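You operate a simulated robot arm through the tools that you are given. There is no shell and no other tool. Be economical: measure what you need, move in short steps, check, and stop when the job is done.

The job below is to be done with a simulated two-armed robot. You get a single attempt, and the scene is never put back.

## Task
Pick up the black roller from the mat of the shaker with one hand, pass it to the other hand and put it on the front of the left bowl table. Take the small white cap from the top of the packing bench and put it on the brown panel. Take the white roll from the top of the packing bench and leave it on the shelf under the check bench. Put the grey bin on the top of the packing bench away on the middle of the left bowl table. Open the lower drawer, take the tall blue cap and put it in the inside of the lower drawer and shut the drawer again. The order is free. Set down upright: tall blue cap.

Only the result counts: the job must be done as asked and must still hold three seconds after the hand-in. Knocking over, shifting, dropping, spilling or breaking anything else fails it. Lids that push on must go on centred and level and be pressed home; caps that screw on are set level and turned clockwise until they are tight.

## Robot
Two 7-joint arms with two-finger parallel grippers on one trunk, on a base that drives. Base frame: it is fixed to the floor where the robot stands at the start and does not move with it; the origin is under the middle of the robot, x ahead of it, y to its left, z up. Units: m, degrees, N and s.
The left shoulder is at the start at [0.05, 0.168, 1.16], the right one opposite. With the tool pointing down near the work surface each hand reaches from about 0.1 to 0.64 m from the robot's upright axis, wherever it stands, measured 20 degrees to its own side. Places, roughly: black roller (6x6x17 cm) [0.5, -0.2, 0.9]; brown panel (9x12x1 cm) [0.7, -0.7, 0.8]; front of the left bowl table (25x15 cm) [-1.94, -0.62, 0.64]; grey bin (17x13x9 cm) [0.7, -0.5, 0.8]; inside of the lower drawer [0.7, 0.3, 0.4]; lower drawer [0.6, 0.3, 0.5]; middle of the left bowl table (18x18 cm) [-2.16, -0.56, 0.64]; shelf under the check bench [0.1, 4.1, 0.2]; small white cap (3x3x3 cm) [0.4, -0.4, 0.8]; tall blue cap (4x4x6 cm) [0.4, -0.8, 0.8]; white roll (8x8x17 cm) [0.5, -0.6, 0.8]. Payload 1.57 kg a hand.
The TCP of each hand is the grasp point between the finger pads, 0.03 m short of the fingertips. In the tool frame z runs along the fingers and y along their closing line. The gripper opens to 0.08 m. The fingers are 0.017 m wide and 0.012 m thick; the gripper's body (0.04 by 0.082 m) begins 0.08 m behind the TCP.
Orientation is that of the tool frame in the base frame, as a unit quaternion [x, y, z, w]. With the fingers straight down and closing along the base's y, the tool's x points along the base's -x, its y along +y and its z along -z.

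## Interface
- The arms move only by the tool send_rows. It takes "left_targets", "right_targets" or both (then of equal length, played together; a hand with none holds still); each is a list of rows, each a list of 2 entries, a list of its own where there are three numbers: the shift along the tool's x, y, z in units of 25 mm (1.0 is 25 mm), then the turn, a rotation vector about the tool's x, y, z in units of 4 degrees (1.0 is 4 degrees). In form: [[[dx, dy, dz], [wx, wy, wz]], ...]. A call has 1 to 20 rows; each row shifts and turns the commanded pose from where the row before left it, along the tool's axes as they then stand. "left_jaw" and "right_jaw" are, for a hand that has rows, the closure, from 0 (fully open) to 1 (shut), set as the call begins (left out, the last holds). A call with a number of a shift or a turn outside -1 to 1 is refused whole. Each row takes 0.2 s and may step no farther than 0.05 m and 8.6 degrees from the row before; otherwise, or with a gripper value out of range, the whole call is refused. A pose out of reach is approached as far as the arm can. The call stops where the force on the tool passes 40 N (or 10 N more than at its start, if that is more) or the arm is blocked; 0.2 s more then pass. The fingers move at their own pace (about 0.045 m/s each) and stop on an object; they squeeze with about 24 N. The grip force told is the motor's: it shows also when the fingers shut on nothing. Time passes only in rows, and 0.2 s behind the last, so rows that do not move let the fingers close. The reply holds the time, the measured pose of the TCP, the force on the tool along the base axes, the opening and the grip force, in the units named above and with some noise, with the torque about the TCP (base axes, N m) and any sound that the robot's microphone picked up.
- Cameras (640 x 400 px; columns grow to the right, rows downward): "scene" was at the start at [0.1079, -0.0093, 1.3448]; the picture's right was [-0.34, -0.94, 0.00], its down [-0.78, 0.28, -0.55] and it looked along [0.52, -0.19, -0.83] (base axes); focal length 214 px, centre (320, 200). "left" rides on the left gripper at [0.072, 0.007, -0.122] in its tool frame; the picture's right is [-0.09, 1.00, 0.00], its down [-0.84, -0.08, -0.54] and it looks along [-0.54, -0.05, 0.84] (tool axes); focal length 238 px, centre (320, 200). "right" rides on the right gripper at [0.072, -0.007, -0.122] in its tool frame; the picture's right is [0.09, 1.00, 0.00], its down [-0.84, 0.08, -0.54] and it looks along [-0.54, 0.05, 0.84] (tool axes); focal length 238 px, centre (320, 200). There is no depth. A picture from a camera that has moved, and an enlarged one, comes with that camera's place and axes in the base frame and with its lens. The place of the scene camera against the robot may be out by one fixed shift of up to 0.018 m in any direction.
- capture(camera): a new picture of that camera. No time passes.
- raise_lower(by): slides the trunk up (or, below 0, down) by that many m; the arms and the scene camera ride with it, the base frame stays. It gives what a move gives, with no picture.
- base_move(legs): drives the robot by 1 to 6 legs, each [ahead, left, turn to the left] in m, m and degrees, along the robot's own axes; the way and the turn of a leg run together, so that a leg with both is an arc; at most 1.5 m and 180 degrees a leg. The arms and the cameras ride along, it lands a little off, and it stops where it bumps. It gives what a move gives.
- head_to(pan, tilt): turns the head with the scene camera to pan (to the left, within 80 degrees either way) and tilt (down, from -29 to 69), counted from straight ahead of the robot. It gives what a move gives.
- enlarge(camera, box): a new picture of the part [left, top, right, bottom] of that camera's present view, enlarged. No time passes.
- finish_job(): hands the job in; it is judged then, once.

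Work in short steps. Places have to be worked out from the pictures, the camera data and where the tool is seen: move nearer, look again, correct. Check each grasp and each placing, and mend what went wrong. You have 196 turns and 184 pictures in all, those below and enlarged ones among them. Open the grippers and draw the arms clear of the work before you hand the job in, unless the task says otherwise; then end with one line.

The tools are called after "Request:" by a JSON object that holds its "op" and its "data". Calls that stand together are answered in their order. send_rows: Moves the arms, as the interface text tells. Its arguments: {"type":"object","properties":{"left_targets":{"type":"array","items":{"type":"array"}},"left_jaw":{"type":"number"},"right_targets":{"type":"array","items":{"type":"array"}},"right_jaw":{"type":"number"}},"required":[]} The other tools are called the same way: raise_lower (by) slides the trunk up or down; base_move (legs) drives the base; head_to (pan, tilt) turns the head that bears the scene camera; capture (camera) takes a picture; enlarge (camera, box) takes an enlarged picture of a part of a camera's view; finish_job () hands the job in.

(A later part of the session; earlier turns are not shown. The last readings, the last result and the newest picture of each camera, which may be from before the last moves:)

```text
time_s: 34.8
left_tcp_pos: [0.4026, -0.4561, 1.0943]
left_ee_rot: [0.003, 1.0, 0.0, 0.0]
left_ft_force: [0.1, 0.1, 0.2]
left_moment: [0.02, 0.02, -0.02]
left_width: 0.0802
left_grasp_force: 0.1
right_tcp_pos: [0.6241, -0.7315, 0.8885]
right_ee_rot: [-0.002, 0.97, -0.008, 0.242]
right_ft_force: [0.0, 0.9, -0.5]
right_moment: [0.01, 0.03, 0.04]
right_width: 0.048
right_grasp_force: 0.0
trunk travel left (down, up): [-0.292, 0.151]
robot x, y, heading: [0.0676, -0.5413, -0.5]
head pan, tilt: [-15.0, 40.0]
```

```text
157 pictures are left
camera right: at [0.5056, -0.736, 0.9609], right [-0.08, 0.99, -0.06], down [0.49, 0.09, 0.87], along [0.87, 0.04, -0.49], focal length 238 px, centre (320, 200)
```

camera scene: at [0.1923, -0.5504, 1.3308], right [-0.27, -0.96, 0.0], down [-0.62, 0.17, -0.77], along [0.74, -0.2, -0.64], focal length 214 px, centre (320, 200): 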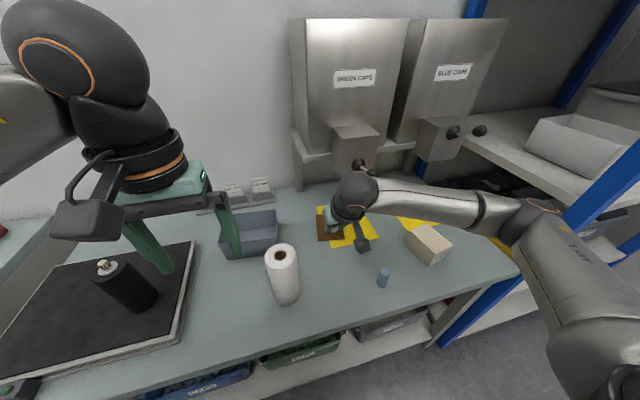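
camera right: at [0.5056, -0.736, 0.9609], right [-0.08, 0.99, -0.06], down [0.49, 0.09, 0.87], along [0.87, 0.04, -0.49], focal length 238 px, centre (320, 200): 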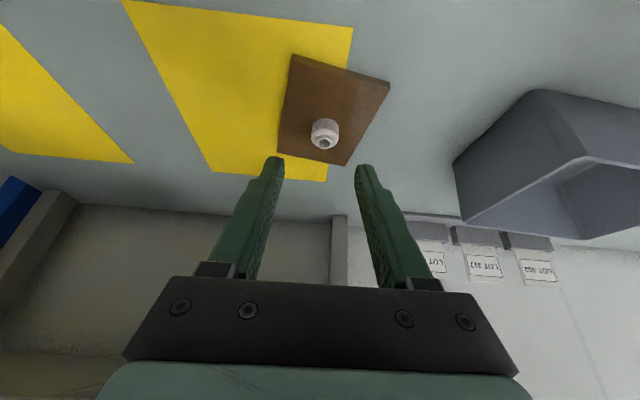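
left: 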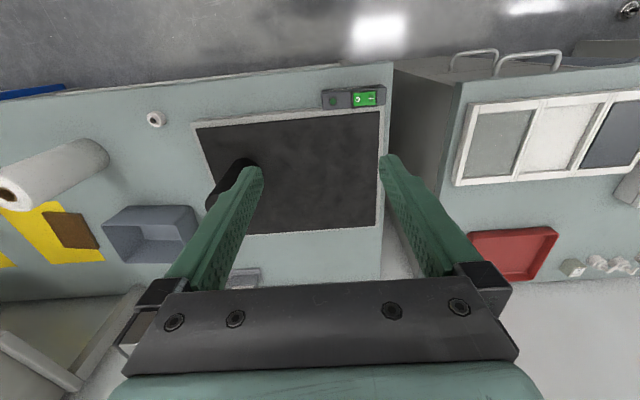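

The white cap stands upright on the panel. Next is the blue cap near [0.447, -0.797]: I retreat, bring the tool upright and position above it.

Request:
{"op": "send_rows", "data": {"right_targets": [[[0.73, -0.37, -0.78], [0, 0, 0]], [[0.73, -0.37, -0.78], [0, 0, 0]], [[0.73, -0.37, -0.78], [0, 0, 0]], [[0.73, -0.37, -0.78], [0, 0, 0]], [[0.73, -0.37, -0.78], [0, 0, 0]], [[0.73, -0.37, -0.78], [0, 0, 0]], [[0.73, -0.37, -0.78], [0, 0, 0]], [[0, 0, 0], [0, 1, 0]], [[0, 0, 0], [0, 1, 0]], [[0, 0, 0], [0, 1, 0]], [[0, 0, 0], [0, 1, 0]], [[0, 0, 0], [0, 1, 0]], [[0, 0, 0], [0, 1, 0]], [[0, 0, 0], [0, 1, 0]]], "right_jaw": 0.1}}

Request:
{"op": "head_to", "data": {"pan": -25, "tilt": 55}}

Request:
{"op": "capture", "data": {"camera": "right"}}

Request:
{"op": "capture", "data": {"camera": "scene"}}

```text
time_s: 37.8
left_tcp_pos: [0.4031, -0.4558, 1.0941]
left_ee_rot: [0.003, 1.0, 0.0, 0.0]
left_ft_force: [0.8, -0.9, 0.6]
left_moment: [-0.01, -0.04, 0.01]
left_width: 0.0802
left_grasp_force: 0.0
right_tcp_pos: [0.4487, -0.7926, 0.9502]
right_ee_rot: [0.0, 1.0, -0.007, -0.002]
right_ft_force: [-0.1, 0.4, 0.2]
right_moment: [0.01, 0.0, 0.01]
right_width: 0.072
right_grasp_force: 0.0
trunk travel left (down, up): [-0.292, 0.151]
robot x, y, heading: [0.068, -0.5404, -0.5]
head pan, tilt: [-15.0, 40.0]
```

```text
time_s: 38.5
left_tcp_pos: [0.4018, -0.4552, 1.0944]
left_ee_rot: [0.002, 1.0, 0.0, 0.001]
left_ft_force: [0.3, 1.0, -0.1]
left_moment: [-0.01, -0.03, 0.0]
left_width: 0.0801
left_grasp_force: 0.0
right_tcp_pos: [0.449, -0.7926, 0.9493]
right_ee_rot: [0.0, 1.0, -0.007, -0.001]
right_ft_force: [-0.5, -0.1, -0.4]
right_moment: [0.0, 0.0, -0.03]
right_width: 0.0721
right_grasp_force: 0.0
trunk travel left (down, up): [-0.292, 0.151]
robot x, y, heading: [0.0678, -0.5438, -0.7]
head pan, tilt: [-25.0, 55.0]
```

```text
156 pictures are left
camera right: at [0.3779, -0.7976, 1.0705], right [-0.09, 1.0, -0.01], down [0.84, 0.09, 0.54], along [0.54, 0.04, -0.84], focal length 238 px, centre (320, 200)
```

right: 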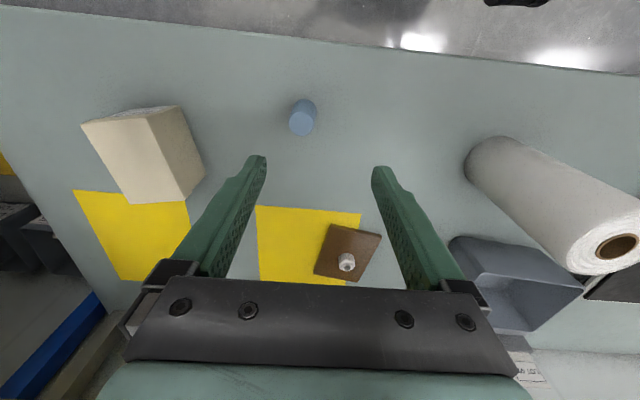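

```text
155 pictures are left
camera scene: at [0.1755, -0.5587, 1.3101], right [-0.43, -0.9, 0.0], down [-0.74, 0.35, -0.57], along [0.52, -0.25, -0.82], focal length 214 px, centre (320, 200)
```

scene: 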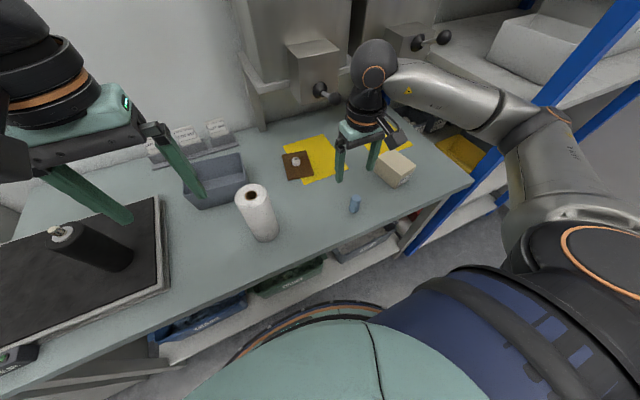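

The blue cap is at about [0.446, -0.812]. I descend over it to 0.85 and check.

Request:
{"op": "send_rows", "data": {"right_targets": [[[0.1, -0.75, 0.5], [0, 0, 0]], [[0, 0, 1], [0, 0, 0]], [[0, 0, 1], [0, 0, 0]], [[0, 0, 1], [0, 0, 0]], [[0, 0, 0.5], [0, 0, 0]]]}}

Request:
{"op": "capture", "data": {"camera": "right"}}

```text
time_s: 39.7
left_tcp_pos: [0.4032, -0.4569, 1.0943]
left_ee_rot: [0.003, 1.0, 0.0, 0.0]
left_ft_force: [-1.1, -0.2, 0.5]
left_moment: [0.03, 0.03, 0.01]
left_width: 0.0798
left_grasp_force: 0.1
right_tcp_pos: [0.4467, -0.8145, 0.8487]
right_ee_rot: [0.0, 1.0, -0.008, -0.001]
right_ft_force: [-0.5, 0.1, -0.2]
right_moment: [-0.03, -0.01, 0.04]
right_width: 0.0719
right_grasp_force: 0.0
trunk travel left (down, up): [-0.292, 0.151]
robot x, y, heading: [0.0698, -0.544, -0.6]
head pan, tilt: [-25.0, 55.0]
```

```text
154 pictures are left
camera right: at [0.3757, -0.8183, 0.971], right [-0.09, 1.0, -0.01], down [0.84, 0.09, 0.54], along [0.54, 0.04, -0.84], focal length 238 px, centre (320, 200)
```

right: 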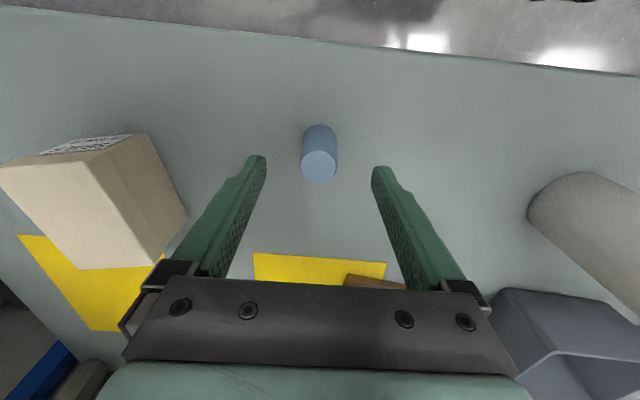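

It is centred between the fingers. I go down to 0.795, close, then lift.

Request:
{"op": "send_rows", "data": {"right_targets": [[[0, 0.02, 0.72], [0, 0, 0]], [[0, 0, 0.72], [0, 0, 0]], [[0, 0, 0.7], [0, 0, 0]]]}}

Request:
{"op": "send_rows", "data": {"right_targets": [[[0, 0, 0], [0, 0, 0]], [[0, 0, 0], [0, 0, 0]], [[0, 0, 0], [0, 0, 0]], [[0, 0, 0], [0, 0, 0]], [[0, 0, 0], [0, 0, 0]]], "right_jaw": 1}}

Request:
{"op": "capture", "data": {"camera": "right"}}

Request:
{"op": "enlarge", "data": {"camera": "scene", "box": [315, 160, 395, 210]}}

```text
time_s: 40.5
left_tcp_pos: [0.4037, -0.4563, 1.0943]
left_ee_rot: [0.002, 1.0, 0.0, 0.0]
left_ft_force: [0.0, -0.3, 0.0]
left_moment: [0.04, 0.01, -0.01]
left_width: 0.0797
left_grasp_force: 0.0
right_tcp_pos: [0.4454, -0.8144, 0.7967]
right_ee_rot: [0.0, 1.0, -0.008, 0.0]
right_ft_force: [-0.3, -0.8, 0.8]
right_moment: [-0.03, -0.01, 0.0]
right_width: 0.0719
right_grasp_force: 0.1
trunk travel left (down, up): [-0.292, 0.151]
robot x, y, heading: [0.0708, -0.5417, -0.1]
head pan, tilt: [-25.0, 55.0]
```

```text
time_s: 41.7
left_tcp_pos: [0.4036, -0.4555, 1.0946]
left_ee_rot: [0.004, 1.0, 0.001, 0.0]
left_ft_force: [-0.1, 0.2, -0.2]
left_moment: [0.01, 0.01, 0.01]
left_width: 0.0801
left_grasp_force: 0.0
right_tcp_pos: [0.4446, -0.8142, 0.7965]
right_ee_rot: [0.001, 1.0, -0.006, -0.001]
right_ft_force: [0.1, 0.5, -0.8]
right_moment: [0.02, -0.02, 0.0]
right_width: 0.0287
right_grasp_force: 12.1
trunk travel left (down, up): [-0.292, 0.151]
robot x, y, heading: [0.0676, -0.543, -0.2]
head pan, tilt: [-25.0, 55.0]
```

```text
153 pictures are left
camera right: at [0.3747, -0.8185, 0.9174], right [-0.09, 1.0, -0.01], down [0.84, 0.09, 0.54], along [0.54, 0.04, -0.84], focal length 238 px, centre (320, 200)
```

right: 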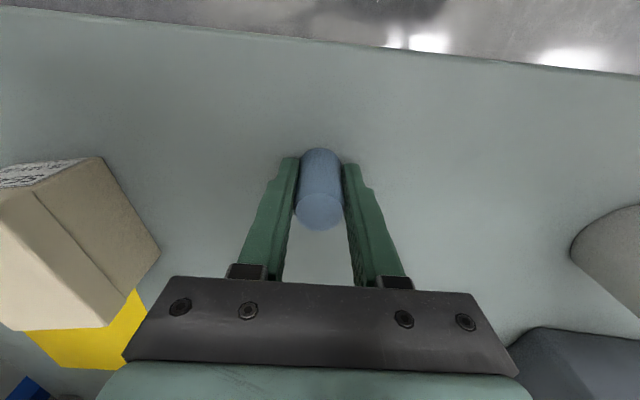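

```text
8.00 times, centred on (355, 185) of scene
camera zoom: at [0.1755, -0.5588, 1.31], right [-0.43, -0.9, 0.0], down [-0.74, 0.35, -0.57], along [0.52, -0.25, -0.82], focal length 1716 px, centre (40, 320)
```

zoom: 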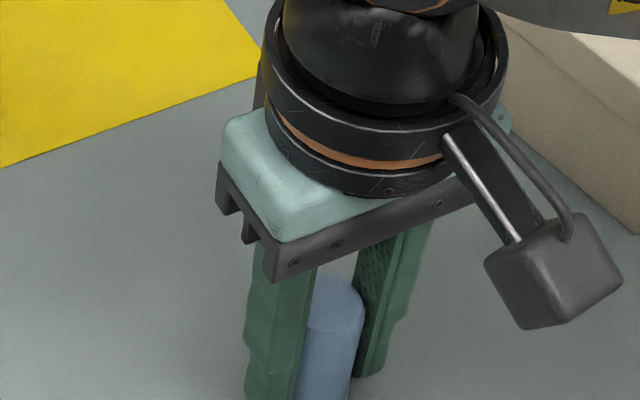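

The blue cap is held (28.7 mm). I lift, back away from the bench and drive left to face the drawers.

Request:
{"op": "send_rows", "data": {"right_targets": [[[0, 0, -1], [0, 0, 0]], [[0, 0, -1], [0, 0, 0]], [[0, 0, -1], [0, 0, 0]], [[0, 0, -1], [0, 0, 0]], [[0, 0, -1], [0, 0, 0]], [[0, 0, -1], [0, 0, 0]], [[0, 0, -1], [0, 0, 0]], [[0, 0, -1], [0, 0, 0]], [[0, 0, -1], [0, 0, 0]], [[0, 0, -1], [0, 0, 0]]]}}

Request:
{"op": "base_move", "data": {"legs": [[-0.27, 0, 0.3], [0, 0.74, 0]]}}

Request:
{"op": "head_to", "data": {"pan": 15, "tilt": 45}}

Request:
{"op": "capture", "data": {"camera": "scene"}}

```text
time_s: 43.9
left_tcp_pos: [0.4022, -0.4546, 1.0938]
left_ee_rot: [0.003, 1.0, 0.0, 0.0]
left_ft_force: [0.3, -0.3, -0.1]
left_moment: [0.02, 0.02, 0.01]
left_width: 0.0798
left_grasp_force: 0.0
right_tcp_pos: [0.4456, -0.8093, 1.0473]
right_ee_rot: [-0.001, 1.0, -0.008, -0.002]
right_ft_force: [0.3, 0.8, -0.6]
right_moment: [0.02, -0.03, 0.01]
right_width: 0.0282
right_grasp_force: 11.8
trunk travel left (down, up): [-0.292, 0.151]
robot x, y, heading: [0.0673, -0.544, -0.2]
head pan, tilt: [-25.0, 55.0]
```

```text
time_s: 52.3
left_tcp_pos: [0.1245, 0.2845, 1.0942]
left_ee_rot: [-0.01, 1.0, 0.0, 0.0]
left_ft_force: [-0.8, -0.6, 0.3]
left_moment: [-0.03, 0.01, 0.01]
left_width: 0.0801
left_grasp_force: 0.1
right_tcp_pos: [0.1783, -0.0686, 1.0463]
right_ee_rot: [-0.012, 1.0, -0.008, -0.001]
right_ft_force: [-0.7, 0.3, -0.9]
right_moment: [-0.03, 0.0, -0.02]
right_width: 0.0284
right_grasp_force: 11.5
trunk travel left (down, up): [-0.292, 0.151]
robot x, y, heading: [-0.2072, 0.1912, 0.8]
head pan, tilt: [-25.0, 55.0]
```

```text
time_s: 53.3
left_tcp_pos: [0.1258, 0.2851, 1.0947]
left_ee_rot: [-0.01, 1.0, -0.001, 0.001]
left_ft_force: [-0.3, 0.3, 0.4]
left_moment: [-0.03, -0.02, -0.03]
left_width: 0.0801
left_grasp_force: 0.0
right_tcp_pos: [0.1783, -0.0693, 1.0468]
right_ee_rot: [-0.012, 1.0, -0.007, -0.001]
right_ft_force: [-0.2, -0.7, -0.4]
right_moment: [0.0, 0.02, 0.03]
right_width: 0.0284
right_grasp_force: 12.2
trunk travel left (down, up): [-0.292, 0.151]
robot x, y, heading: [-0.2039, 0.1906, 0.9]
head pan, tilt: [15.0, 45.0]
```

```text
151 pictures are left
camera scene: at [-0.0865, 0.2285, 1.3234], right [0.28, -0.96, 0.0], down [-0.68, -0.19, -0.71], along [0.68, 0.19, -0.71], focal length 214 px, centre (320, 200)
```

scene: 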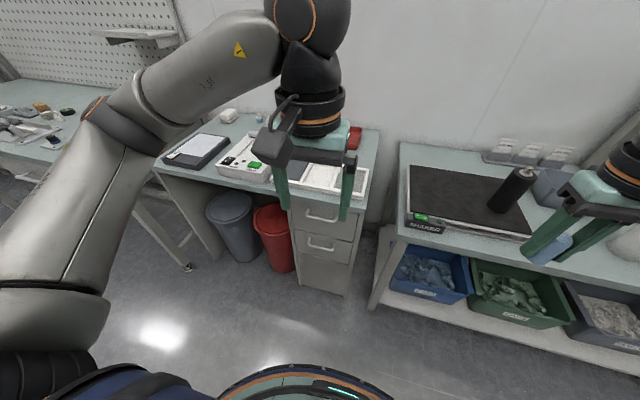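

I see two drawer handles, the lower one near [0.42, 0.36, 0.52]. I zoom in for detail.

Request:
{"op": "enlarge", "data": {"camera": "scene", "box": [260, 180, 420, 280]}}

```text
4.00 times, centred on (340, 230) of scene
camera zoom: at [-0.0865, 0.2285, 1.3234], right [0.28, -0.96, 0.0], down [-0.68, -0.19, -0.71], along [0.68, 0.19, -0.71], focal length 858 px, centre (240, 80)
```

zoom: 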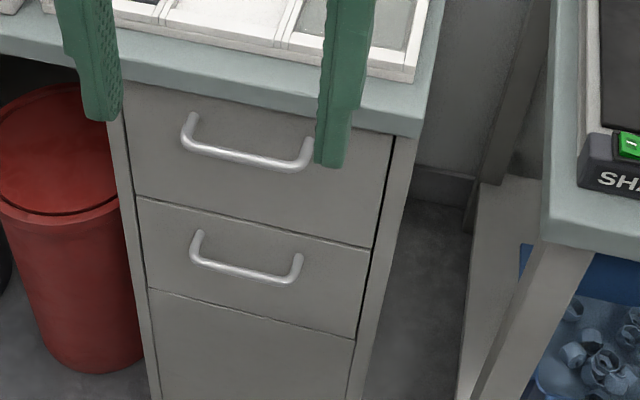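

The lower handle is a bow bar about 12 cm long. I lower the trunk and turn the left hand to point forward, with the fingers closing vertically.

Request:
{"op": "raise_lower", "data": {"by": -0.22}}

Request:
{"op": "send_rows", "data": {"left_targets": [[[0, 0, 0.2], [0, -1, 0]], [[0, 0, 0.2], [0, -1, 0]], [[0, 0, 0.2], [0, -1, 0]], [[0, 0, 0.2], [0, -1, 0]], [[0, 0, 0.2], [0, -1, 0]], [[0, 0, 0.2], [0, -1, 0]], [[0, 0, 0.2], [0, -1, 0]], [[0, 0, 0.2], [0, -1, 0]], [[0, 0, 0.2], [0, -1, 0]], [[0, 0, 0.2], [0, -1, 0]], [[0, 0, 0], [0, -1, 0]], [[0, 0, 0], [0, -1, 0]], [[0, 0, 0], [0, -1, 0]], [[0, 0, 0], [0, -1, 0]], [[0, 0, 0], [0, -1, 0]], [[0, 0, 0], [0, -1, 0]], [[0, 0, 0], [0, -1, 0]], [[0, 0, 0], [0, -1, 0]], [[0, 0, 0], [0, -1, 0]], [[0, 0, 0], [0, -1, 0]]]}}

```text
time_s: 55.7
left_tcp_pos: [0.1257, 0.2849, 0.8742]
left_ee_rot: [-0.01, 1.0, 0.001, 0.0]
left_ft_force: [-0.1, 0.4, -0.9]
left_moment: [-0.01, 0.0, 0.0]
left_width: 0.08
left_grasp_force: 0.2
right_tcp_pos: [0.178, -0.0688, 0.8263]
right_ee_rot: [-0.013, 1.0, -0.006, -0.001]
right_ft_force: [0.1, 0.2, 0.2]
right_moment: [0.02, -0.03, 0.0]
right_width: 0.0287
right_grasp_force: 11.9
trunk travel left (down, up): [-0.072, 0.371]
robot x, y, heading: [-0.206, 0.1924, 0.9]
head pan, tilt: [15.0, 45.0]
```

```text
time_s: 59.9
left_tcp_pos: [0.17, 0.2506, 0.8339]
left_ee_rot: [-0.008, 0.767, 0.007, 0.642]
left_ft_force: [0.3, -0.5, -0.2]
left_moment: [0.02, 0.01, -0.02]
left_width: 0.0796
left_grasp_force: 0.2
left hand out of reach, approached as far as the arm can: row 12, 13, 14, 15, 16, 17, 19
right_tcp_pos: [0.1783, -0.0696, 0.8269]
right_ee_rot: [-0.012, 1.0, -0.008, -0.001]
right_ft_force: [-0.7, -0.4, -0.6]
right_moment: [0.01, 0.04, -0.02]
right_width: 0.0283
right_grasp_force: 11.9
trunk travel left (down, up): [-0.072, 0.371]
robot x, y, heading: [-0.2039, 0.1906, 0.9]
head pan, tilt: [15.0, 45.0]
```

Part of that was out of reach since the wrist is too close to the body. I extend forward and left, then roll.

Request:
{"op": "send_rows", "data": {"left_targets": [[[0, 1, 1], [0, 0, 0]], [[0, 1, 1], [0, 0, 0]], [[0, 1, 1], [0, 0, 0]], [[1, 1, 0], [0, 0, 0]], [[1, 0, 0], [0, 0, 0]], [[1, 0, 0], [0, -1, 0]], [[0, 0, 0], [0, -1, 0]]]}}

Request:
{"op": "send_rows", "data": {"left_targets": [[[0, 0, 0], [0, 0, 1]], [[0, 0, 0], [0, 0, 1]], [[0, 0, 0], [0, 0, 1]], [[0, 0, 0], [0, 0, 1]], [[0, 0, 0], [0, 0, 1]], [[0, 0, 0], [0, 0, 1]], [[0, 0, 0], [0, 0, 1]], [[0, 0, 0], [0, 0, 1]], [[0, 0, 0], [0, 0, 1]], [[0, 0, 0], [0, 0, 1]]]}}

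Request:
{"op": "capture", "data": {"camera": "scene"}}

Request:
{"op": "capture", "data": {"camera": "left"}}

```text
time_s: 61.5
left_tcp_pos: [0.2225, 0.3096, 0.7703]
left_ee_rot: [-0.007, 0.72, 0.007, 0.694]
left_ft_force: [-0.3, -0.3, 0.4]
left_moment: [0.01, 0.01, -0.01]
left_width: 0.0797
left_grasp_force: 0.1
left hand out of reach, approached as far as the arm can: row 1, 4, 5, 6, 7
right_tcp_pos: [0.1773, -0.0685, 0.8266]
right_ee_rot: [-0.013, 1.0, -0.007, -0.001]
right_ft_force: [0.3, -0.8, 0.3]
right_moment: [-0.02, -0.02, 0.0]
right_width: 0.0286
right_grasp_force: 11.4
trunk travel left (down, up): [-0.072, 0.371]
robot x, y, heading: [-0.2061, 0.1911, 1.0]
head pan, tilt: [15.0, 45.0]
```

```text
time_s: 63.7
left_tcp_pos: [0.2201, 0.3087, 0.7708]
left_ee_rot: [0.241, 0.678, 0.245, 0.649]
left_ft_force: [-0.7, 0.5, -0.5]
left_moment: [0.02, 0.0, 0.0]
left_width: 0.0801
left_grasp_force: 0.0
right_tcp_pos: [0.178, -0.0691, 0.8268]
right_ee_rot: [-0.013, 1.0, -0.006, -0.001]
right_ft_force: [-0.1, -0.2, -0.3]
right_moment: [-0.02, 0.0, 0.01]
right_width: 0.0285
right_grasp_force: 12.3
trunk travel left (down, up): [-0.072, 0.371]
robot x, y, heading: [-0.2059, 0.1903, 0.9]
head pan, tilt: [15.0, 45.0]
```

```text
149 pictures are left
camera scene: at [-0.0865, 0.2286, 1.1034], right [0.28, -0.96, 0.0], down [-0.68, -0.2, -0.71], along [0.68, 0.2, -0.71], focal length 214 px, centre (320, 200)
```

scene: 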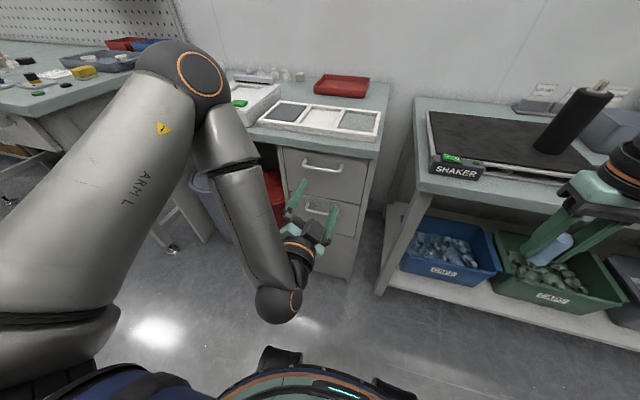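

```text
148 pictures are left
camera left: at [0.0966, 0.358, 0.7237], right [0.01, 0.7, 0.71], down [-0.51, -0.61, 0.61], along [0.86, -0.37, 0.35], focal length 238 px, centre (320, 200)
```

left: 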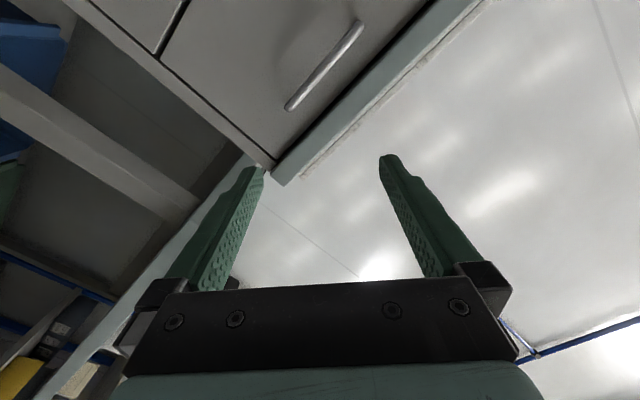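

The roll works. I finish it to 90°.

Request:
{"op": "send_rows", "data": {"left_targets": [[[0, 0, 0], [0, 0, 1]], [[0, 0, 0], [0, 0, 1]], [[0, 0, 0], [0, 0, 1]], [[0, 0, 0], [0, 0, 1]], [[0, 0, 0], [0, 0, 1]], [[0, 0, 0], [0, 0, 1]], [[0, 0, 0], [0, 0, 1]], [[0, 0, 0], [0, 0, 1]], [[0, 0, 0], [0, 0, 1]], [[0, 0, 0], [0, 0, 1]], [[0, 0, 0], [0, 0, 1]], [[0, 0, 0], [0, 0, 1]], [[0, 0, 0], [0, 0, 0.5]]]}}

Request:
{"op": "send_rows", "data": {"left_targets": [[[0.5, -1, 0], [0, 0, 0]], [[0.5, -1, 0], [0, 0, 0]], [[0.5, -1, 0], [0, 0, 0]], [[0.5, -1, 0], [0, 0, 0]], [[0, -1, 0], [0, 0, 0]], [[0, -1, 0], [0, 0, 0]], [[0, -1, 0], [0, 0, 0]], [[0, -1, 0], [0, 0, 0]]]}}

Request:
{"op": "capture", "data": {"camera": "scene"}}

Request:
{"op": "capture", "data": {"camera": "left"}}

```text
time_s: 66.5
left_tcp_pos: [0.2215, 0.3084, 0.7704]
left_ee_rot: [0.504, 0.514, 0.496, 0.485]
left_ft_force: [-0.4, -1.3, 0.3]
left_moment: [0.0, -0.03, -0.01]
left_width: 0.0799
left_grasp_force: 0.0
right_tcp_pos: [0.1767, -0.0688, 0.8269]
right_ee_rot: [-0.013, 1.0, -0.007, -0.001]
right_ft_force: [-0.7, 0.0, -1.1]
right_moment: [0.01, 0.03, 0.0]
right_width: 0.0283
right_grasp_force: 11.9
trunk travel left (down, up): [-0.072, 0.371]
robot x, y, heading: [-0.2081, 0.1903, 0.8]
head pan, tilt: [15.0, 45.0]
```

```text
time_s: 68.3
left_tcp_pos: [0.2266, 0.2353, 0.668]
left_ee_rot: [0.504, 0.515, 0.496, 0.484]
left_ft_force: [-0.4, 0.3, 0.6]
left_moment: [-0.01, -0.04, 0.01]
left_width: 0.0801
left_grasp_force: 0.0
left hand out of reach, approached as far as the arm can: row 1, 2, 3, 4, 5, 6, 7, 8
right_tcp_pos: [0.1773, -0.0696, 0.8258]
right_ee_rot: [-0.012, 1.0, -0.006, 0.0]
right_ft_force: [0.4, -0.3, -0.3]
right_moment: [-0.01, -0.04, 0.0]
right_width: 0.0284
right_grasp_force: 12.0
trunk travel left (down, up): [-0.072, 0.371]
robot x, y, heading: [-0.2022, 0.19, 1.4]
head pan, tilt: [15.0, 45.0]
```

```text
147 pictures are left
camera scene: at [-0.0865, 0.2286, 1.1035], right [0.28, -0.96, 0.0], down [-0.68, -0.2, -0.71], along [0.68, 0.2, -0.71], focal length 214 px, centre (320, 200)
```

scene: 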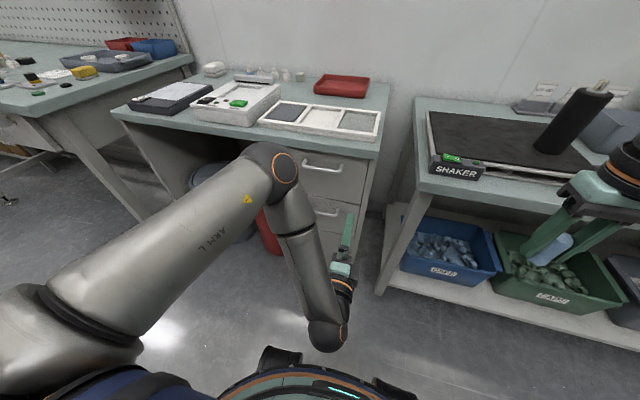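

```text
146 pictures are left
camera left: at [0.1034, 0.3043, 0.6794], right [0.04, -0.09, 0.99], down [-0.53, -0.85, -0.06], along [0.85, -0.52, -0.08], focal length 238 px, centre (320, 200)
```

left: 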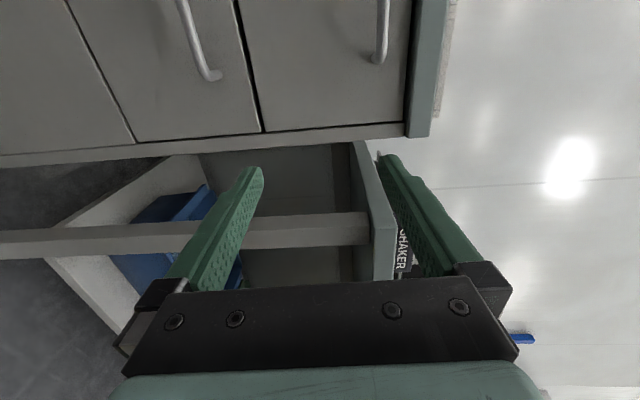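

The bar centre works out at about [0.387, 0.355, 0.55] from both cameras. The arm is too folded, so I extend forward a bit, which also eases the reach.

Request:
{"op": "send_rows", "data": {"left_targets": [[[0, 0, 0.7], [0, 0, 0]], [[0, 0, 0.7], [0, 0, 0]], [[0, 0, 0.6], [0, 0, 0]], [[0, 0, 0], [0, 0, 0]]]}}

Request:
{"op": "capture", "data": {"camera": "scene"}}

```text
time_s: 69.3
left_tcp_pos: [0.2734, 0.2273, 0.6761]
left_ee_rot: [0.504, 0.515, 0.497, 0.484]
left_ft_force: [-0.6, -0.3, 0.2]
left_moment: [0.0, -0.02, 0.02]
left_width: 0.0799
left_grasp_force: 0.1
left hand out of reach, approached as far as the arm can: row 1, 2, 3
right_tcp_pos: [0.1778, -0.0689, 0.8277]
right_ee_rot: [-0.012, 1.0, -0.007, -0.001]
right_ft_force: [-0.1, 0.2, -0.6]
right_moment: [-0.03, -0.03, -0.02]
right_width: 0.0283
right_grasp_force: 11.9
trunk travel left (down, up): [-0.072, 0.371]
robot x, y, heading: [-0.2041, 0.1863, 0.6]
head pan, tilt: [15.0, 45.0]
```

```text
145 pictures are left
camera scene: at [-0.0865, 0.2286, 1.1034], right [0.28, -0.96, 0.0], down [-0.68, -0.2, -0.71], along [0.68, 0.2, -0.71], focal length 214 px, centre (320, 200)
```

scene: 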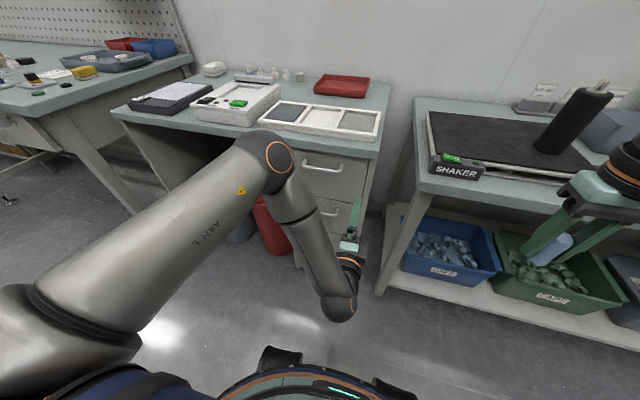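

The arm is cramped. I back the base up 0.1 m so it can extend, then check where the commanded pose settles.

Request:
{"op": "base_move", "data": {"legs": [[-0.11, 0.06, -0.8]]}}

Request:
{"op": "send_rows", "data": {"left_targets": [[[0, 0, 0.8], [0, 0, 0]], [[0, 0, 0.8], [0, 0, 0]], [[0, 0, 0.8], [0, 0, 0]], [[0, 0, 0], [0, 0, 0]]]}}

```text
time_s: 70.5
left_tcp_pos: [0.163, 0.281, 0.6755]
left_ee_rot: [0.506, 0.513, 0.494, 0.487]
left_ft_force: [-0.6, -0.1, -0.5]
left_moment: [0.02, 0.04, 0.01]
left_width: 0.0801
left_grasp_force: 0.1
right_tcp_pos: [0.0643, -0.013, 0.8272]
right_ee_rot: [-0.007, 1.0, -0.007, -0.001]
right_ft_force: [0.3, 1.0, 0.0]
right_moment: [-0.02, 0.02, 0.04]
right_width: 0.0283
right_grasp_force: 11.9
trunk travel left (down, up): [-0.072, 0.371]
robot x, y, heading: [-0.3147, 0.2504, 0.7]
head pan, tilt: [15.0, 45.0]
```

```text
time_s: 71.5
left_tcp_pos: [0.2192, 0.2701, 0.6826]
left_ee_rot: [0.506, 0.515, 0.494, 0.485]
left_ft_force: [0.0, -0.2, -0.4]
left_moment: [-0.01, 0.02, 0.02]
left_width: 0.08
left_grasp_force: 0.1
left hand out of reach, approached as far as the arm can: row 1, 2, 3
right_tcp_pos: [0.0644, -0.0151, 0.828]
right_ee_rot: [-0.007, 1.0, -0.007, -0.001]
right_ft_force: [0.1, 0.0, 0.5]
right_moment: [0.01, 0.0, -0.01]
right_width: 0.0287
right_grasp_force: 12.1
trunk travel left (down, up): [-0.072, 0.371]
robot x, y, heading: [-0.3148, 0.2468, 0.2]
head pan, tilt: [15.0, 45.0]
```

The horizontal pose sits at a joint limit. A round bar can be gripped at a slant, so I pitch the hand 28° downward and try again.

Request:
{"op": "send_rows", "data": {"left_targets": [[[0, 0, 0], [1, 0, 0]], [[0, 0, 0], [1, 0, 0]], [[0, 0, 0], [1, 0, 0]], [[0, 0, 0], [1, 0, 0]], [[0, 0, 0], [1, 0, 0]], [[0, 0, 0], [1, 0, 0]], [[0, 0, 0], [1, 0, 0]]]}}

Request:
{"op": "send_rows", "data": {"left_targets": [[[0.8, -0.4, 0.4], [0, 0, 0]], [[0.8, -0.4, 0.4], [0, 0, 0]], [[0.8, -0.4, 0.4], [0, 0, 0]], [[0.8, -0.4, 0.4], [0, 0, 0]]]}}

Request:
{"op": "capture", "data": {"camera": "scene"}}

```text
time_s: 73.1
left_tcp_pos: [0.2199, 0.2695, 0.6833]
left_ee_rot: [0.609, 0.617, 0.354, 0.351]
left_ft_force: [0.0, -0.6, 0.4]
left_moment: [0.02, 0.02, 0.03]
left_width: 0.0797
left_grasp_force: 0.1
right_tcp_pos: [0.0635, -0.0148, 0.8268]
right_ee_rot: [-0.007, 1.0, -0.007, -0.001]
right_ft_force: [0.5, 0.1, 0.1]
right_moment: [-0.01, -0.03, 0.01]
right_width: 0.0283
right_grasp_force: 12.7
trunk travel left (down, up): [-0.072, 0.371]
robot x, y, heading: [-0.3168, 0.2568, 0.2]
head pan, tilt: [15.0, 45.0]
```

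```text
time_s: 74.1
left_tcp_pos: [0.2321, 0.3505, 0.6266]
left_ee_rot: [0.61, 0.616, 0.355, 0.35]
left_ft_force: [0.1, 0.2, -0.1]
left_moment: [0.01, 0.02, -0.03]
left_width: 0.08
left_grasp_force: 0.1
right_tcp_pos: [0.0642, -0.014, 0.8273]
right_ee_rot: [-0.006, 1.0, -0.007, -0.001]
right_ft_force: [0.5, 0.2, 0.3]
right_moment: [-0.03, 0.03, -0.02]
right_width: 0.0285
right_grasp_force: 12.4
trunk travel left (down, up): [-0.072, 0.371]
robot x, y, heading: [-0.3197, 0.2501, 0.6]
head pan, tilt: [15.0, 45.0]
```

```text
144 pictures are left
camera scene: at [-0.1964, 0.2859, 1.1035], right [0.26, -0.96, 0.0], down [-0.68, -0.19, -0.71], along [0.68, 0.19, -0.71], focal length 214 px, centre (320, 200)
```

scene: 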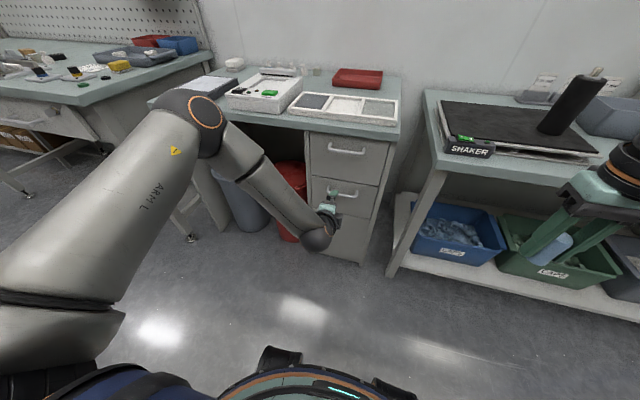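

That freed it. Hand camera check of the handle.

Request:
{"op": "capture", "data": {"camera": "left"}}

Request:
{"op": "enlarge", "data": {"camera": "scene", "box": [280, 130, 408, 210]}}

```text
143 pictures are left
camera left: at [0.131, 0.4216, 0.6939], right [0.5, -0.09, 0.86], down [-0.5, -0.84, 0.2], along [0.71, -0.53, -0.47], focal length 238 px, centre (320, 200)
```

left: 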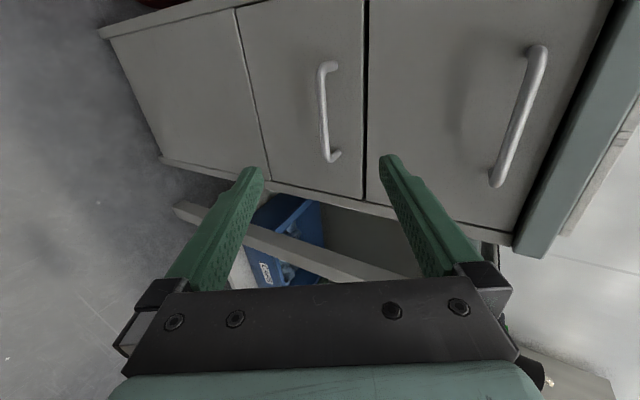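

```text
5.00 times, centred on (344, 170) of scene
camera zoom: at [-0.1964, 0.2859, 1.1035], right [0.26, -0.96, 0.0], down [-0.68, -0.19, -0.71], along [0.68, 0.19, -0.71], focal length 1072 px, centre (200, 350)
```

zoom: 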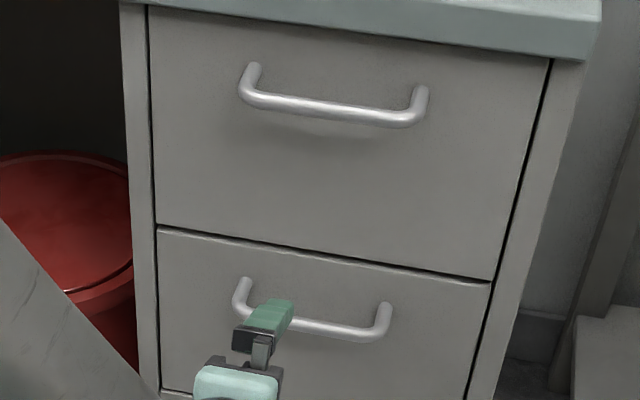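

The handle centre is confirmed at [0.387, 0.356, 0.545]. The hand axis points straight at it, so I narrow the jaw to 40 mm and advance about 9 cm.

Request:
{"op": "send_rows", "data": {"left_targets": [[[0.06, 0, 0.93], [0, 0, 0]], [[0.06, 0, 0.93], [0, 0, 0]], [[0.06, 0, 0.93], [0, 0, 0]], [[0.06, 0, 0.93], [0, 0, 0]]], "left_jaw": 0.5}}

Request:
{"op": "capture", "data": {"camera": "left"}}

Request:
{"op": "enlarge", "data": {"camera": "scene", "box": [280, 130, 408, 210]}}

```text
time_s: 75.1
left_tcp_pos: [0.3145, 0.3579, 0.5828]
left_ee_rot: [0.61, 0.616, 0.355, 0.35]
left_ft_force: [0.3, 0.0, 0.1]
left_moment: [-0.01, -0.01, -0.02]
left_width: 0.0401
left_grasp_force: 0.2
right_tcp_pos: [0.0642, -0.0146, 0.8276]
right_ee_rot: [-0.006, 1.0, -0.007, 0.0]
right_ft_force: [0.2, 0.2, -0.2]
right_moment: [0.05, 0.01, 0.02]
right_width: 0.0285
right_grasp_force: 11.7
trunk travel left (down, up): [-0.072, 0.371]
robot x, y, heading: [-0.3183, 0.2493, 0.4]
head pan, tilt: [15.0, 45.0]
```

```text
141 pictures are left
camera left: at [0.2108, 0.4285, 0.6479], right [0.5, -0.09, 0.86], down [-0.5, -0.84, 0.2], along [0.71, -0.53, -0.47], focal length 238 px, centre (320, 200)
```

left: 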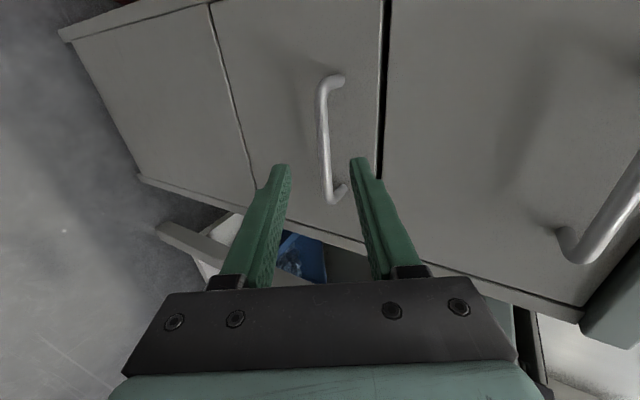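

```text
5.00 times, centred on (344, 170) of scene
camera zoom: at [-0.1964, 0.2859, 1.1035], right [0.26, -0.96, 0.0], down [-0.68, -0.19, -0.71], along [0.68, 0.19, -0.71], focal length 1072 px, centre (200, 350)
```

zoom: 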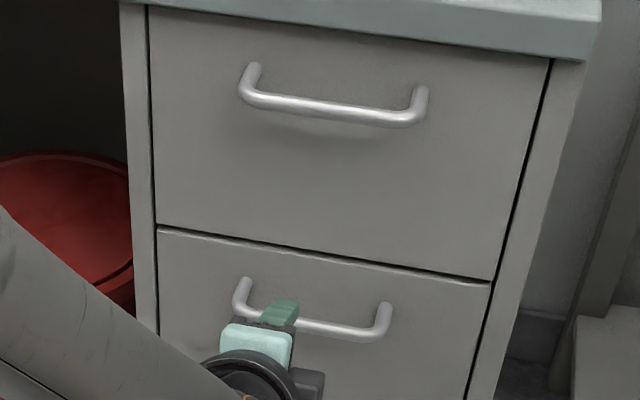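

The bar runs centrally between the fingers. I advance about 6.5 cm and close.

Request:
{"op": "send_rows", "data": {"left_targets": [[[0, 0, 0.88], [0, 0, 0]], [[0, 0, 0.88], [0, 0, 0]], [[0, 0, 0.88], [0, 0, 0]]]}}

Request:
{"op": "send_rows", "data": {"left_targets": [[[0, 0, 0], [0, 0, 0]], [[0, 0, 0], [0, 0, 0]], [[0, 0, 0], [0, 0, 0]], [[0, 0, 0], [0, 0, 0]]], "left_jaw": 1}}

Request:
{"op": "capture", "data": {"camera": "left"}}

```text
time_s: 75.9
left_tcp_pos: [0.369, 0.3584, 0.5494]
left_ee_rot: [0.609, 0.617, 0.355, 0.35]
left_ft_force: [0.4, -0.4, 0.1]
left_moment: [0.02, -0.01, -0.01]
left_width: 0.0397
left_grasp_force: 0.0
right_tcp_pos: [0.0644, -0.0152, 0.8267]
right_ee_rot: [-0.006, 1.0, -0.006, -0.001]
right_ft_force: [-0.2, -0.3, -0.3]
right_moment: [0.02, 0.01, 0.0]
right_width: 0.0283
right_grasp_force: 12.5
trunk travel left (down, up): [-0.072, 0.371]
robot x, y, heading: [-0.3151, 0.2539, 0.6]
head pan, tilt: [15.0, 45.0]
```

```text
time_s: 76.9
left_tcp_pos: [0.3711, 0.3561, 0.5514]
left_ee_rot: [0.608, 0.615, 0.358, 0.352]
left_ft_force: [3.1, -0.9, 13.1]
left_moment: [0.05, -0.2, -0.22]
left_width: 0.0107
left_grasp_force: 29.1
right_tcp_pos: [0.0637, -0.0155, 0.8274]
right_ee_rot: [-0.006, 1.0, -0.006, 0.0]
right_ft_force: [0.6, 0.4, 0.5]
right_moment: [0.02, 0.0, -0.02]
right_width: 0.0282
right_grasp_force: 12.2
trunk travel left (down, up): [-0.072, 0.371]
robot x, y, heading: [-0.315, 0.2492, 0.5]
head pan, tilt: [15.0, 45.0]
```

```text
139 pictures are left
camera left: at [0.2678, 0.4274, 0.617], right [0.5, -0.09, 0.86], down [-0.5, -0.84, 0.2], along [0.71, -0.53, -0.46], focal length 238 px, centre (320, 200)
```

left: 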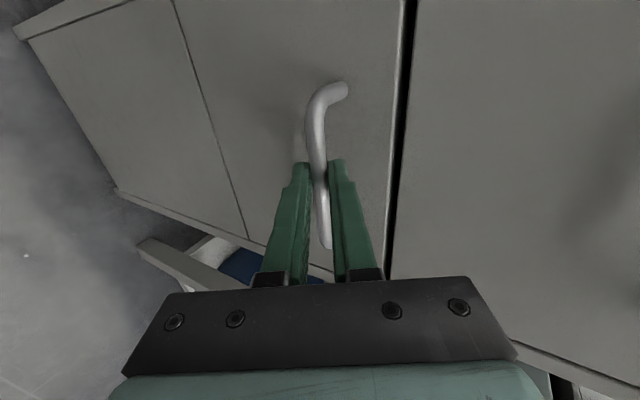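

The handle is gripped (10.7 mm bar). I pull by driving straight back, first a little.

Request:
{"op": "base_move", "data": {"legs": [[-0.08, 0, 0]]}}

Request:
{"op": "capture", "data": {"camera": "left"}}

```text
time_s: 78.0
left_tcp_pos: [0.2911, 0.3573, 0.551]
left_ee_rot: [0.608, 0.616, 0.357, 0.352]
left_ft_force: [0.1, 0.2, 17.6]
left_moment: [0.13, -0.23, -0.17]
left_width: 0.0109
left_grasp_force: 28.4
right_tcp_pos: [-0.0156, -0.015, 0.8283]
right_ee_rot: [-0.007, 1.0, -0.007, 0.0]
right_ft_force: [0.6, -0.5, -0.1]
right_moment: [0.03, -0.02, 0.02]
right_width: 0.0282
right_grasp_force: 12.0
trunk travel left (down, up): [-0.072, 0.371]
robot x, y, heading: [-0.3935, 0.2492, 0.6]
head pan, tilt: [15.0, 45.0]
```

```text
138 pictures are left
camera left: at [0.188, 0.4273, 0.6171], right [0.5, -0.09, 0.86], down [-0.5, -0.84, 0.2], along [0.71, -0.53, -0.46], focal length 238 px, centre (320, 200)
```

left: 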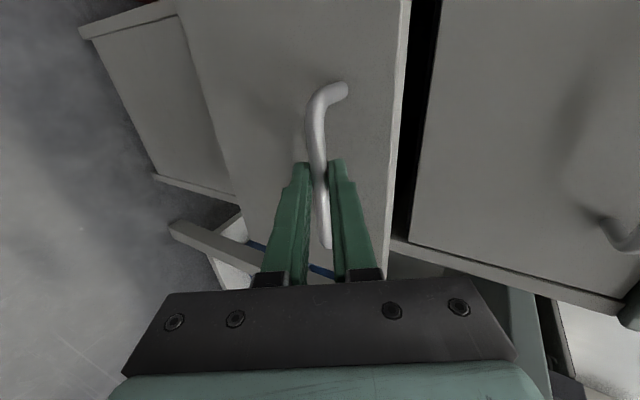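

The drawer is coming out smoothly. I pull 0.17 m more.

Request:
{"op": "base_move", "data": {"legs": [[-0.17, 0, 0]]}}

Request:
{"op": "capture", "data": {"camera": "scene"}}

```text
time_s: 78.9
left_tcp_pos: [0.2757, 0.3571, 0.5505]
left_ee_rot: [0.609, 0.615, 0.358, 0.351]
left_ft_force: [1.2, -0.4, 3.4]
left_moment: [0.1, -0.01, -0.12]
left_width: 0.0109
left_grasp_force: 28.1
right_tcp_pos: [-0.03, -0.015, 0.8282]
right_ee_rot: [-0.008, 1.0, -0.007, 0.0]
right_ft_force: [-0.6, -0.2, 0.1]
right_moment: [0.0, -0.02, 0.0]
right_width: 0.0285
right_grasp_force: 12.3
trunk travel left (down, up): [-0.072, 0.371]
robot x, y, heading: [-0.4097, 0.2507, 0.4]
head pan, tilt: [15.0, 45.0]
stopped in leg 1: the robot was blocked; the commanded pose is now the measured one
```

```text
137 pictures are left
camera scene: at [-0.2917, 0.2859, 1.1033], right [0.27, -0.96, 0.0], down [-0.68, -0.19, -0.71], along [0.68, 0.19, -0.71], focal length 214 px, centre (320, 200)
```

scene: 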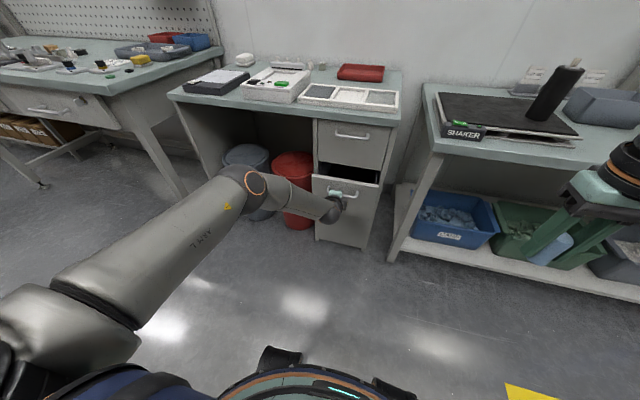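

The base was blocked. To see whether it is the drawer or something behind, I pull a little with the arm alone.

Request:
{"op": "send_rows", "data": {"left_targets": [[[0, -0.28, -0.53], [0, 0, 0]], [[0, -0.28, -0.53], [0, 0, 0]], [[0, 0, 0], [0, 0, 0]]]}}

Request:
{"op": "head_to", "data": {"pan": -80, "tilt": 40}}

Request:
{"op": "capture", "data": {"camera": "scene"}}

Request:
{"op": "head_to", "data": {"pan": 80, "tilt": 40}}

Request:
{"op": "capture", "data": {"camera": "scene"}}

```text
time_s: 79.7
left_tcp_pos: [0.2457, 0.3574, 0.5513]
left_ee_rot: [0.607, 0.616, 0.358, 0.351]
left_ft_force: [-0.6, 1.6, 3.9]
left_moment: [0.4, -0.08, 0.31]
left_width: 0.0106
left_grasp_force: 28.6
right_tcp_pos: [-0.0298, -0.0143, 0.8277]
right_ee_rot: [-0.006, 1.0, -0.007, -0.001]
right_ft_force: [-0.5, -0.7, 0.1]
right_moment: [-0.01, 0.01, -0.01]
right_width: 0.0282
right_grasp_force: 12.1
trunk travel left (down, up): [-0.072, 0.371]
robot x, y, heading: [-0.4098, 0.2464, 0.7]
head pan, tilt: [15.0, 45.0]
```

```text
time_s: 81.4
left_tcp_pos: [0.2452, 0.357, 0.5507]
left_ee_rot: [0.608, 0.616, 0.357, 0.351]
left_ft_force: [0.2, 5.0, 3.0]
left_moment: [0.23, -0.04, 0.05]
left_width: 0.0108
left_grasp_force: 28.7
right_tcp_pos: [-0.0308, -0.0156, 0.827]
right_ee_rot: [-0.007, 1.0, -0.008, 0.001]
right_ft_force: [1.0, -0.5, 0.1]
right_moment: [-0.02, 0.0, -0.04]
right_width: 0.0289
right_grasp_force: 12.1
trunk travel left (down, up): [-0.072, 0.371]
robot x, y, heading: [-0.4125, 0.2493, 0.4]
head pan, tilt: [-80.0, 40.0]
```

```text
136 pictures are left
camera scene: at [-0.3548, 0.1809, 1.1107], right [-0.98, -0.18, 0.0], down [-0.12, 0.63, -0.77], along [0.14, -0.75, -0.64], focal length 214 px, centre (320, 200)
```

scene: 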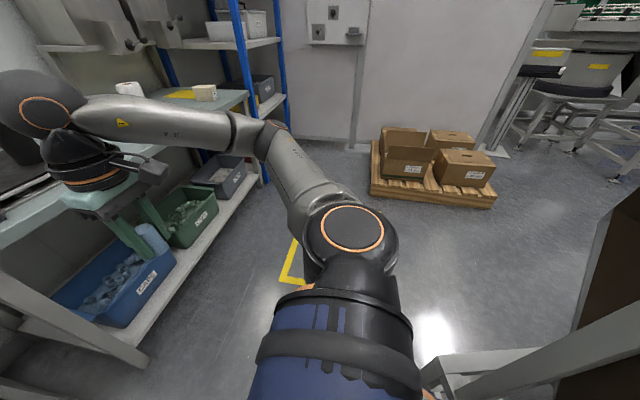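

```text
time_s: 83.9
left_tcp_pos: [0.2453, 0.3569, 0.5513]
left_ee_rot: [0.609, 0.616, 0.357, 0.351]
left_ft_force: [0.5, 8.1, 3.8]
left_moment: [0.24, -0.08, 0.1]
left_width: 0.0105
left_grasp_force: 28.8
right_tcp_pos: [-0.0297, -0.0125, 0.8273]
right_ee_rot: [-0.007, 1.0, -0.007, 0.0]
right_ft_force: [-1.0, -0.5, 0.5]
right_moment: [-0.01, -0.03, -0.01]
right_width: 0.0282
right_grasp_force: 12.0
trunk travel left (down, up): [-0.072, 0.371]
robot x, y, heading: [-0.4132, 0.2475, 0.6]
head pan, tilt: [80.0, 40.0]
```

```text
135 pictures are left
camera scene: at [-0.3561, 0.3484, 1.1107], right [0.99, -0.17, 0.0], down [-0.11, -0.63, -0.77], along [0.13, 0.76, -0.64], focal length 214 px, centre (320, 200)
```

scene: 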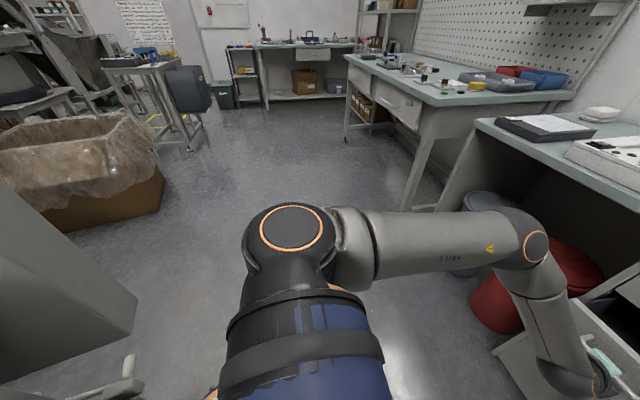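

A bench stands behind the robot, which is what blocked it; the drawer itself is free. I pull the remaining 0.11 m with the arm.

Request:
{"op": "send_rows", "data": {"left_targets": [[[0, -0.28, -0.53], [0, 0, 0]], [[0, -0.28, -0.53], [0, 0, 0]], [[0, -0.28, -0.53], [0, 0, 0]], [[0, -0.28, -0.53], [0, 0, 0]], [[0, -0.28, -0.53], [0, 0, 0]], [[0, -0.28, -0.53], [0, 0, 0]], [[0, -0.28, -0.53], [0, 0, 0]], [[0, 0, 0], [0, 0, 0]]]}}

Request:
{"op": "head_to", "data": {"pan": 15, "tilt": 45}}

Request:
{"op": "capture", "data": {"camera": "scene"}}

```text
time_s: 85.7
left_tcp_pos: [0.1429, 0.3499, 0.5526]
left_ee_rot: [0.61, 0.621, 0.354, 0.341]
left_ft_force: [0.2, 14.6, -25.8]
left_moment: [0.14, 0.45, -0.02]
left_width: 0.0111
left_grasp_force: 28.8
left hand out of reach, approached as far as the arm can: row 6, 7
right_tcp_pos: [-0.0314, -0.0143, 0.8268]
right_ee_rot: [-0.007, 1.0, -0.007, -0.001]
right_ft_force: [-0.8, 0.1, -0.1]
right_moment: [-0.01, 0.05, -0.02]
right_width: 0.0283
right_grasp_force: 12.3
trunk travel left (down, up): [-0.072, 0.371]
robot x, y, heading: [-0.4099, 0.2516, 0.6]
head pan, tilt: [80.0, 40.0]
```

```text
time_s: 87.0
left_tcp_pos: [0.1423, 0.3504, 0.5525]
left_ee_rot: [0.61, 0.62, 0.355, 0.342]
left_ft_force: [-0.9, 10.6, -27.7]
left_moment: [0.28, 0.47, 0.16]
left_width: 0.0106
left_grasp_force: 28.7
right_tcp_pos: [-0.0289, -0.0147, 0.8268]
right_ee_rot: [-0.007, 1.0, -0.008, -0.002]
right_ft_force: [0.6, 0.9, -0.9]
right_moment: [-0.02, 0.0, -0.02]
right_width: 0.0282
right_grasp_force: 12.2
trunk travel left (down, up): [-0.072, 0.371]
robot x, y, heading: [-0.4145, 0.2484, 0.6]
head pan, tilt: [15.0, 45.0]
```

```text
134 pictures are left
camera scene: at [-0.2894, 0.2868, 1.103], right [0.27, -0.96, 0.0], down [-0.68, -0.19, -0.71], along [0.68, 0.19, -0.71], focal length 214 px, centre (320, 200)
```

scene: 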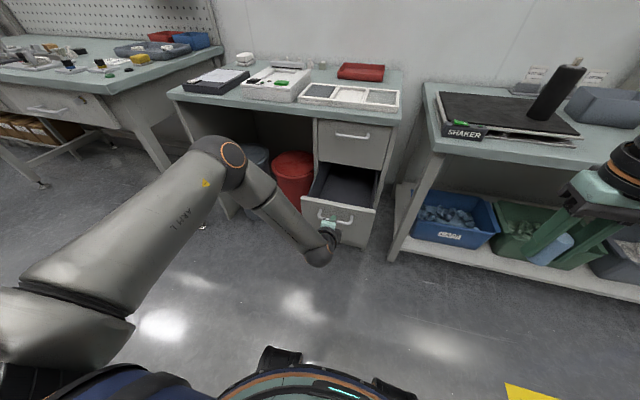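

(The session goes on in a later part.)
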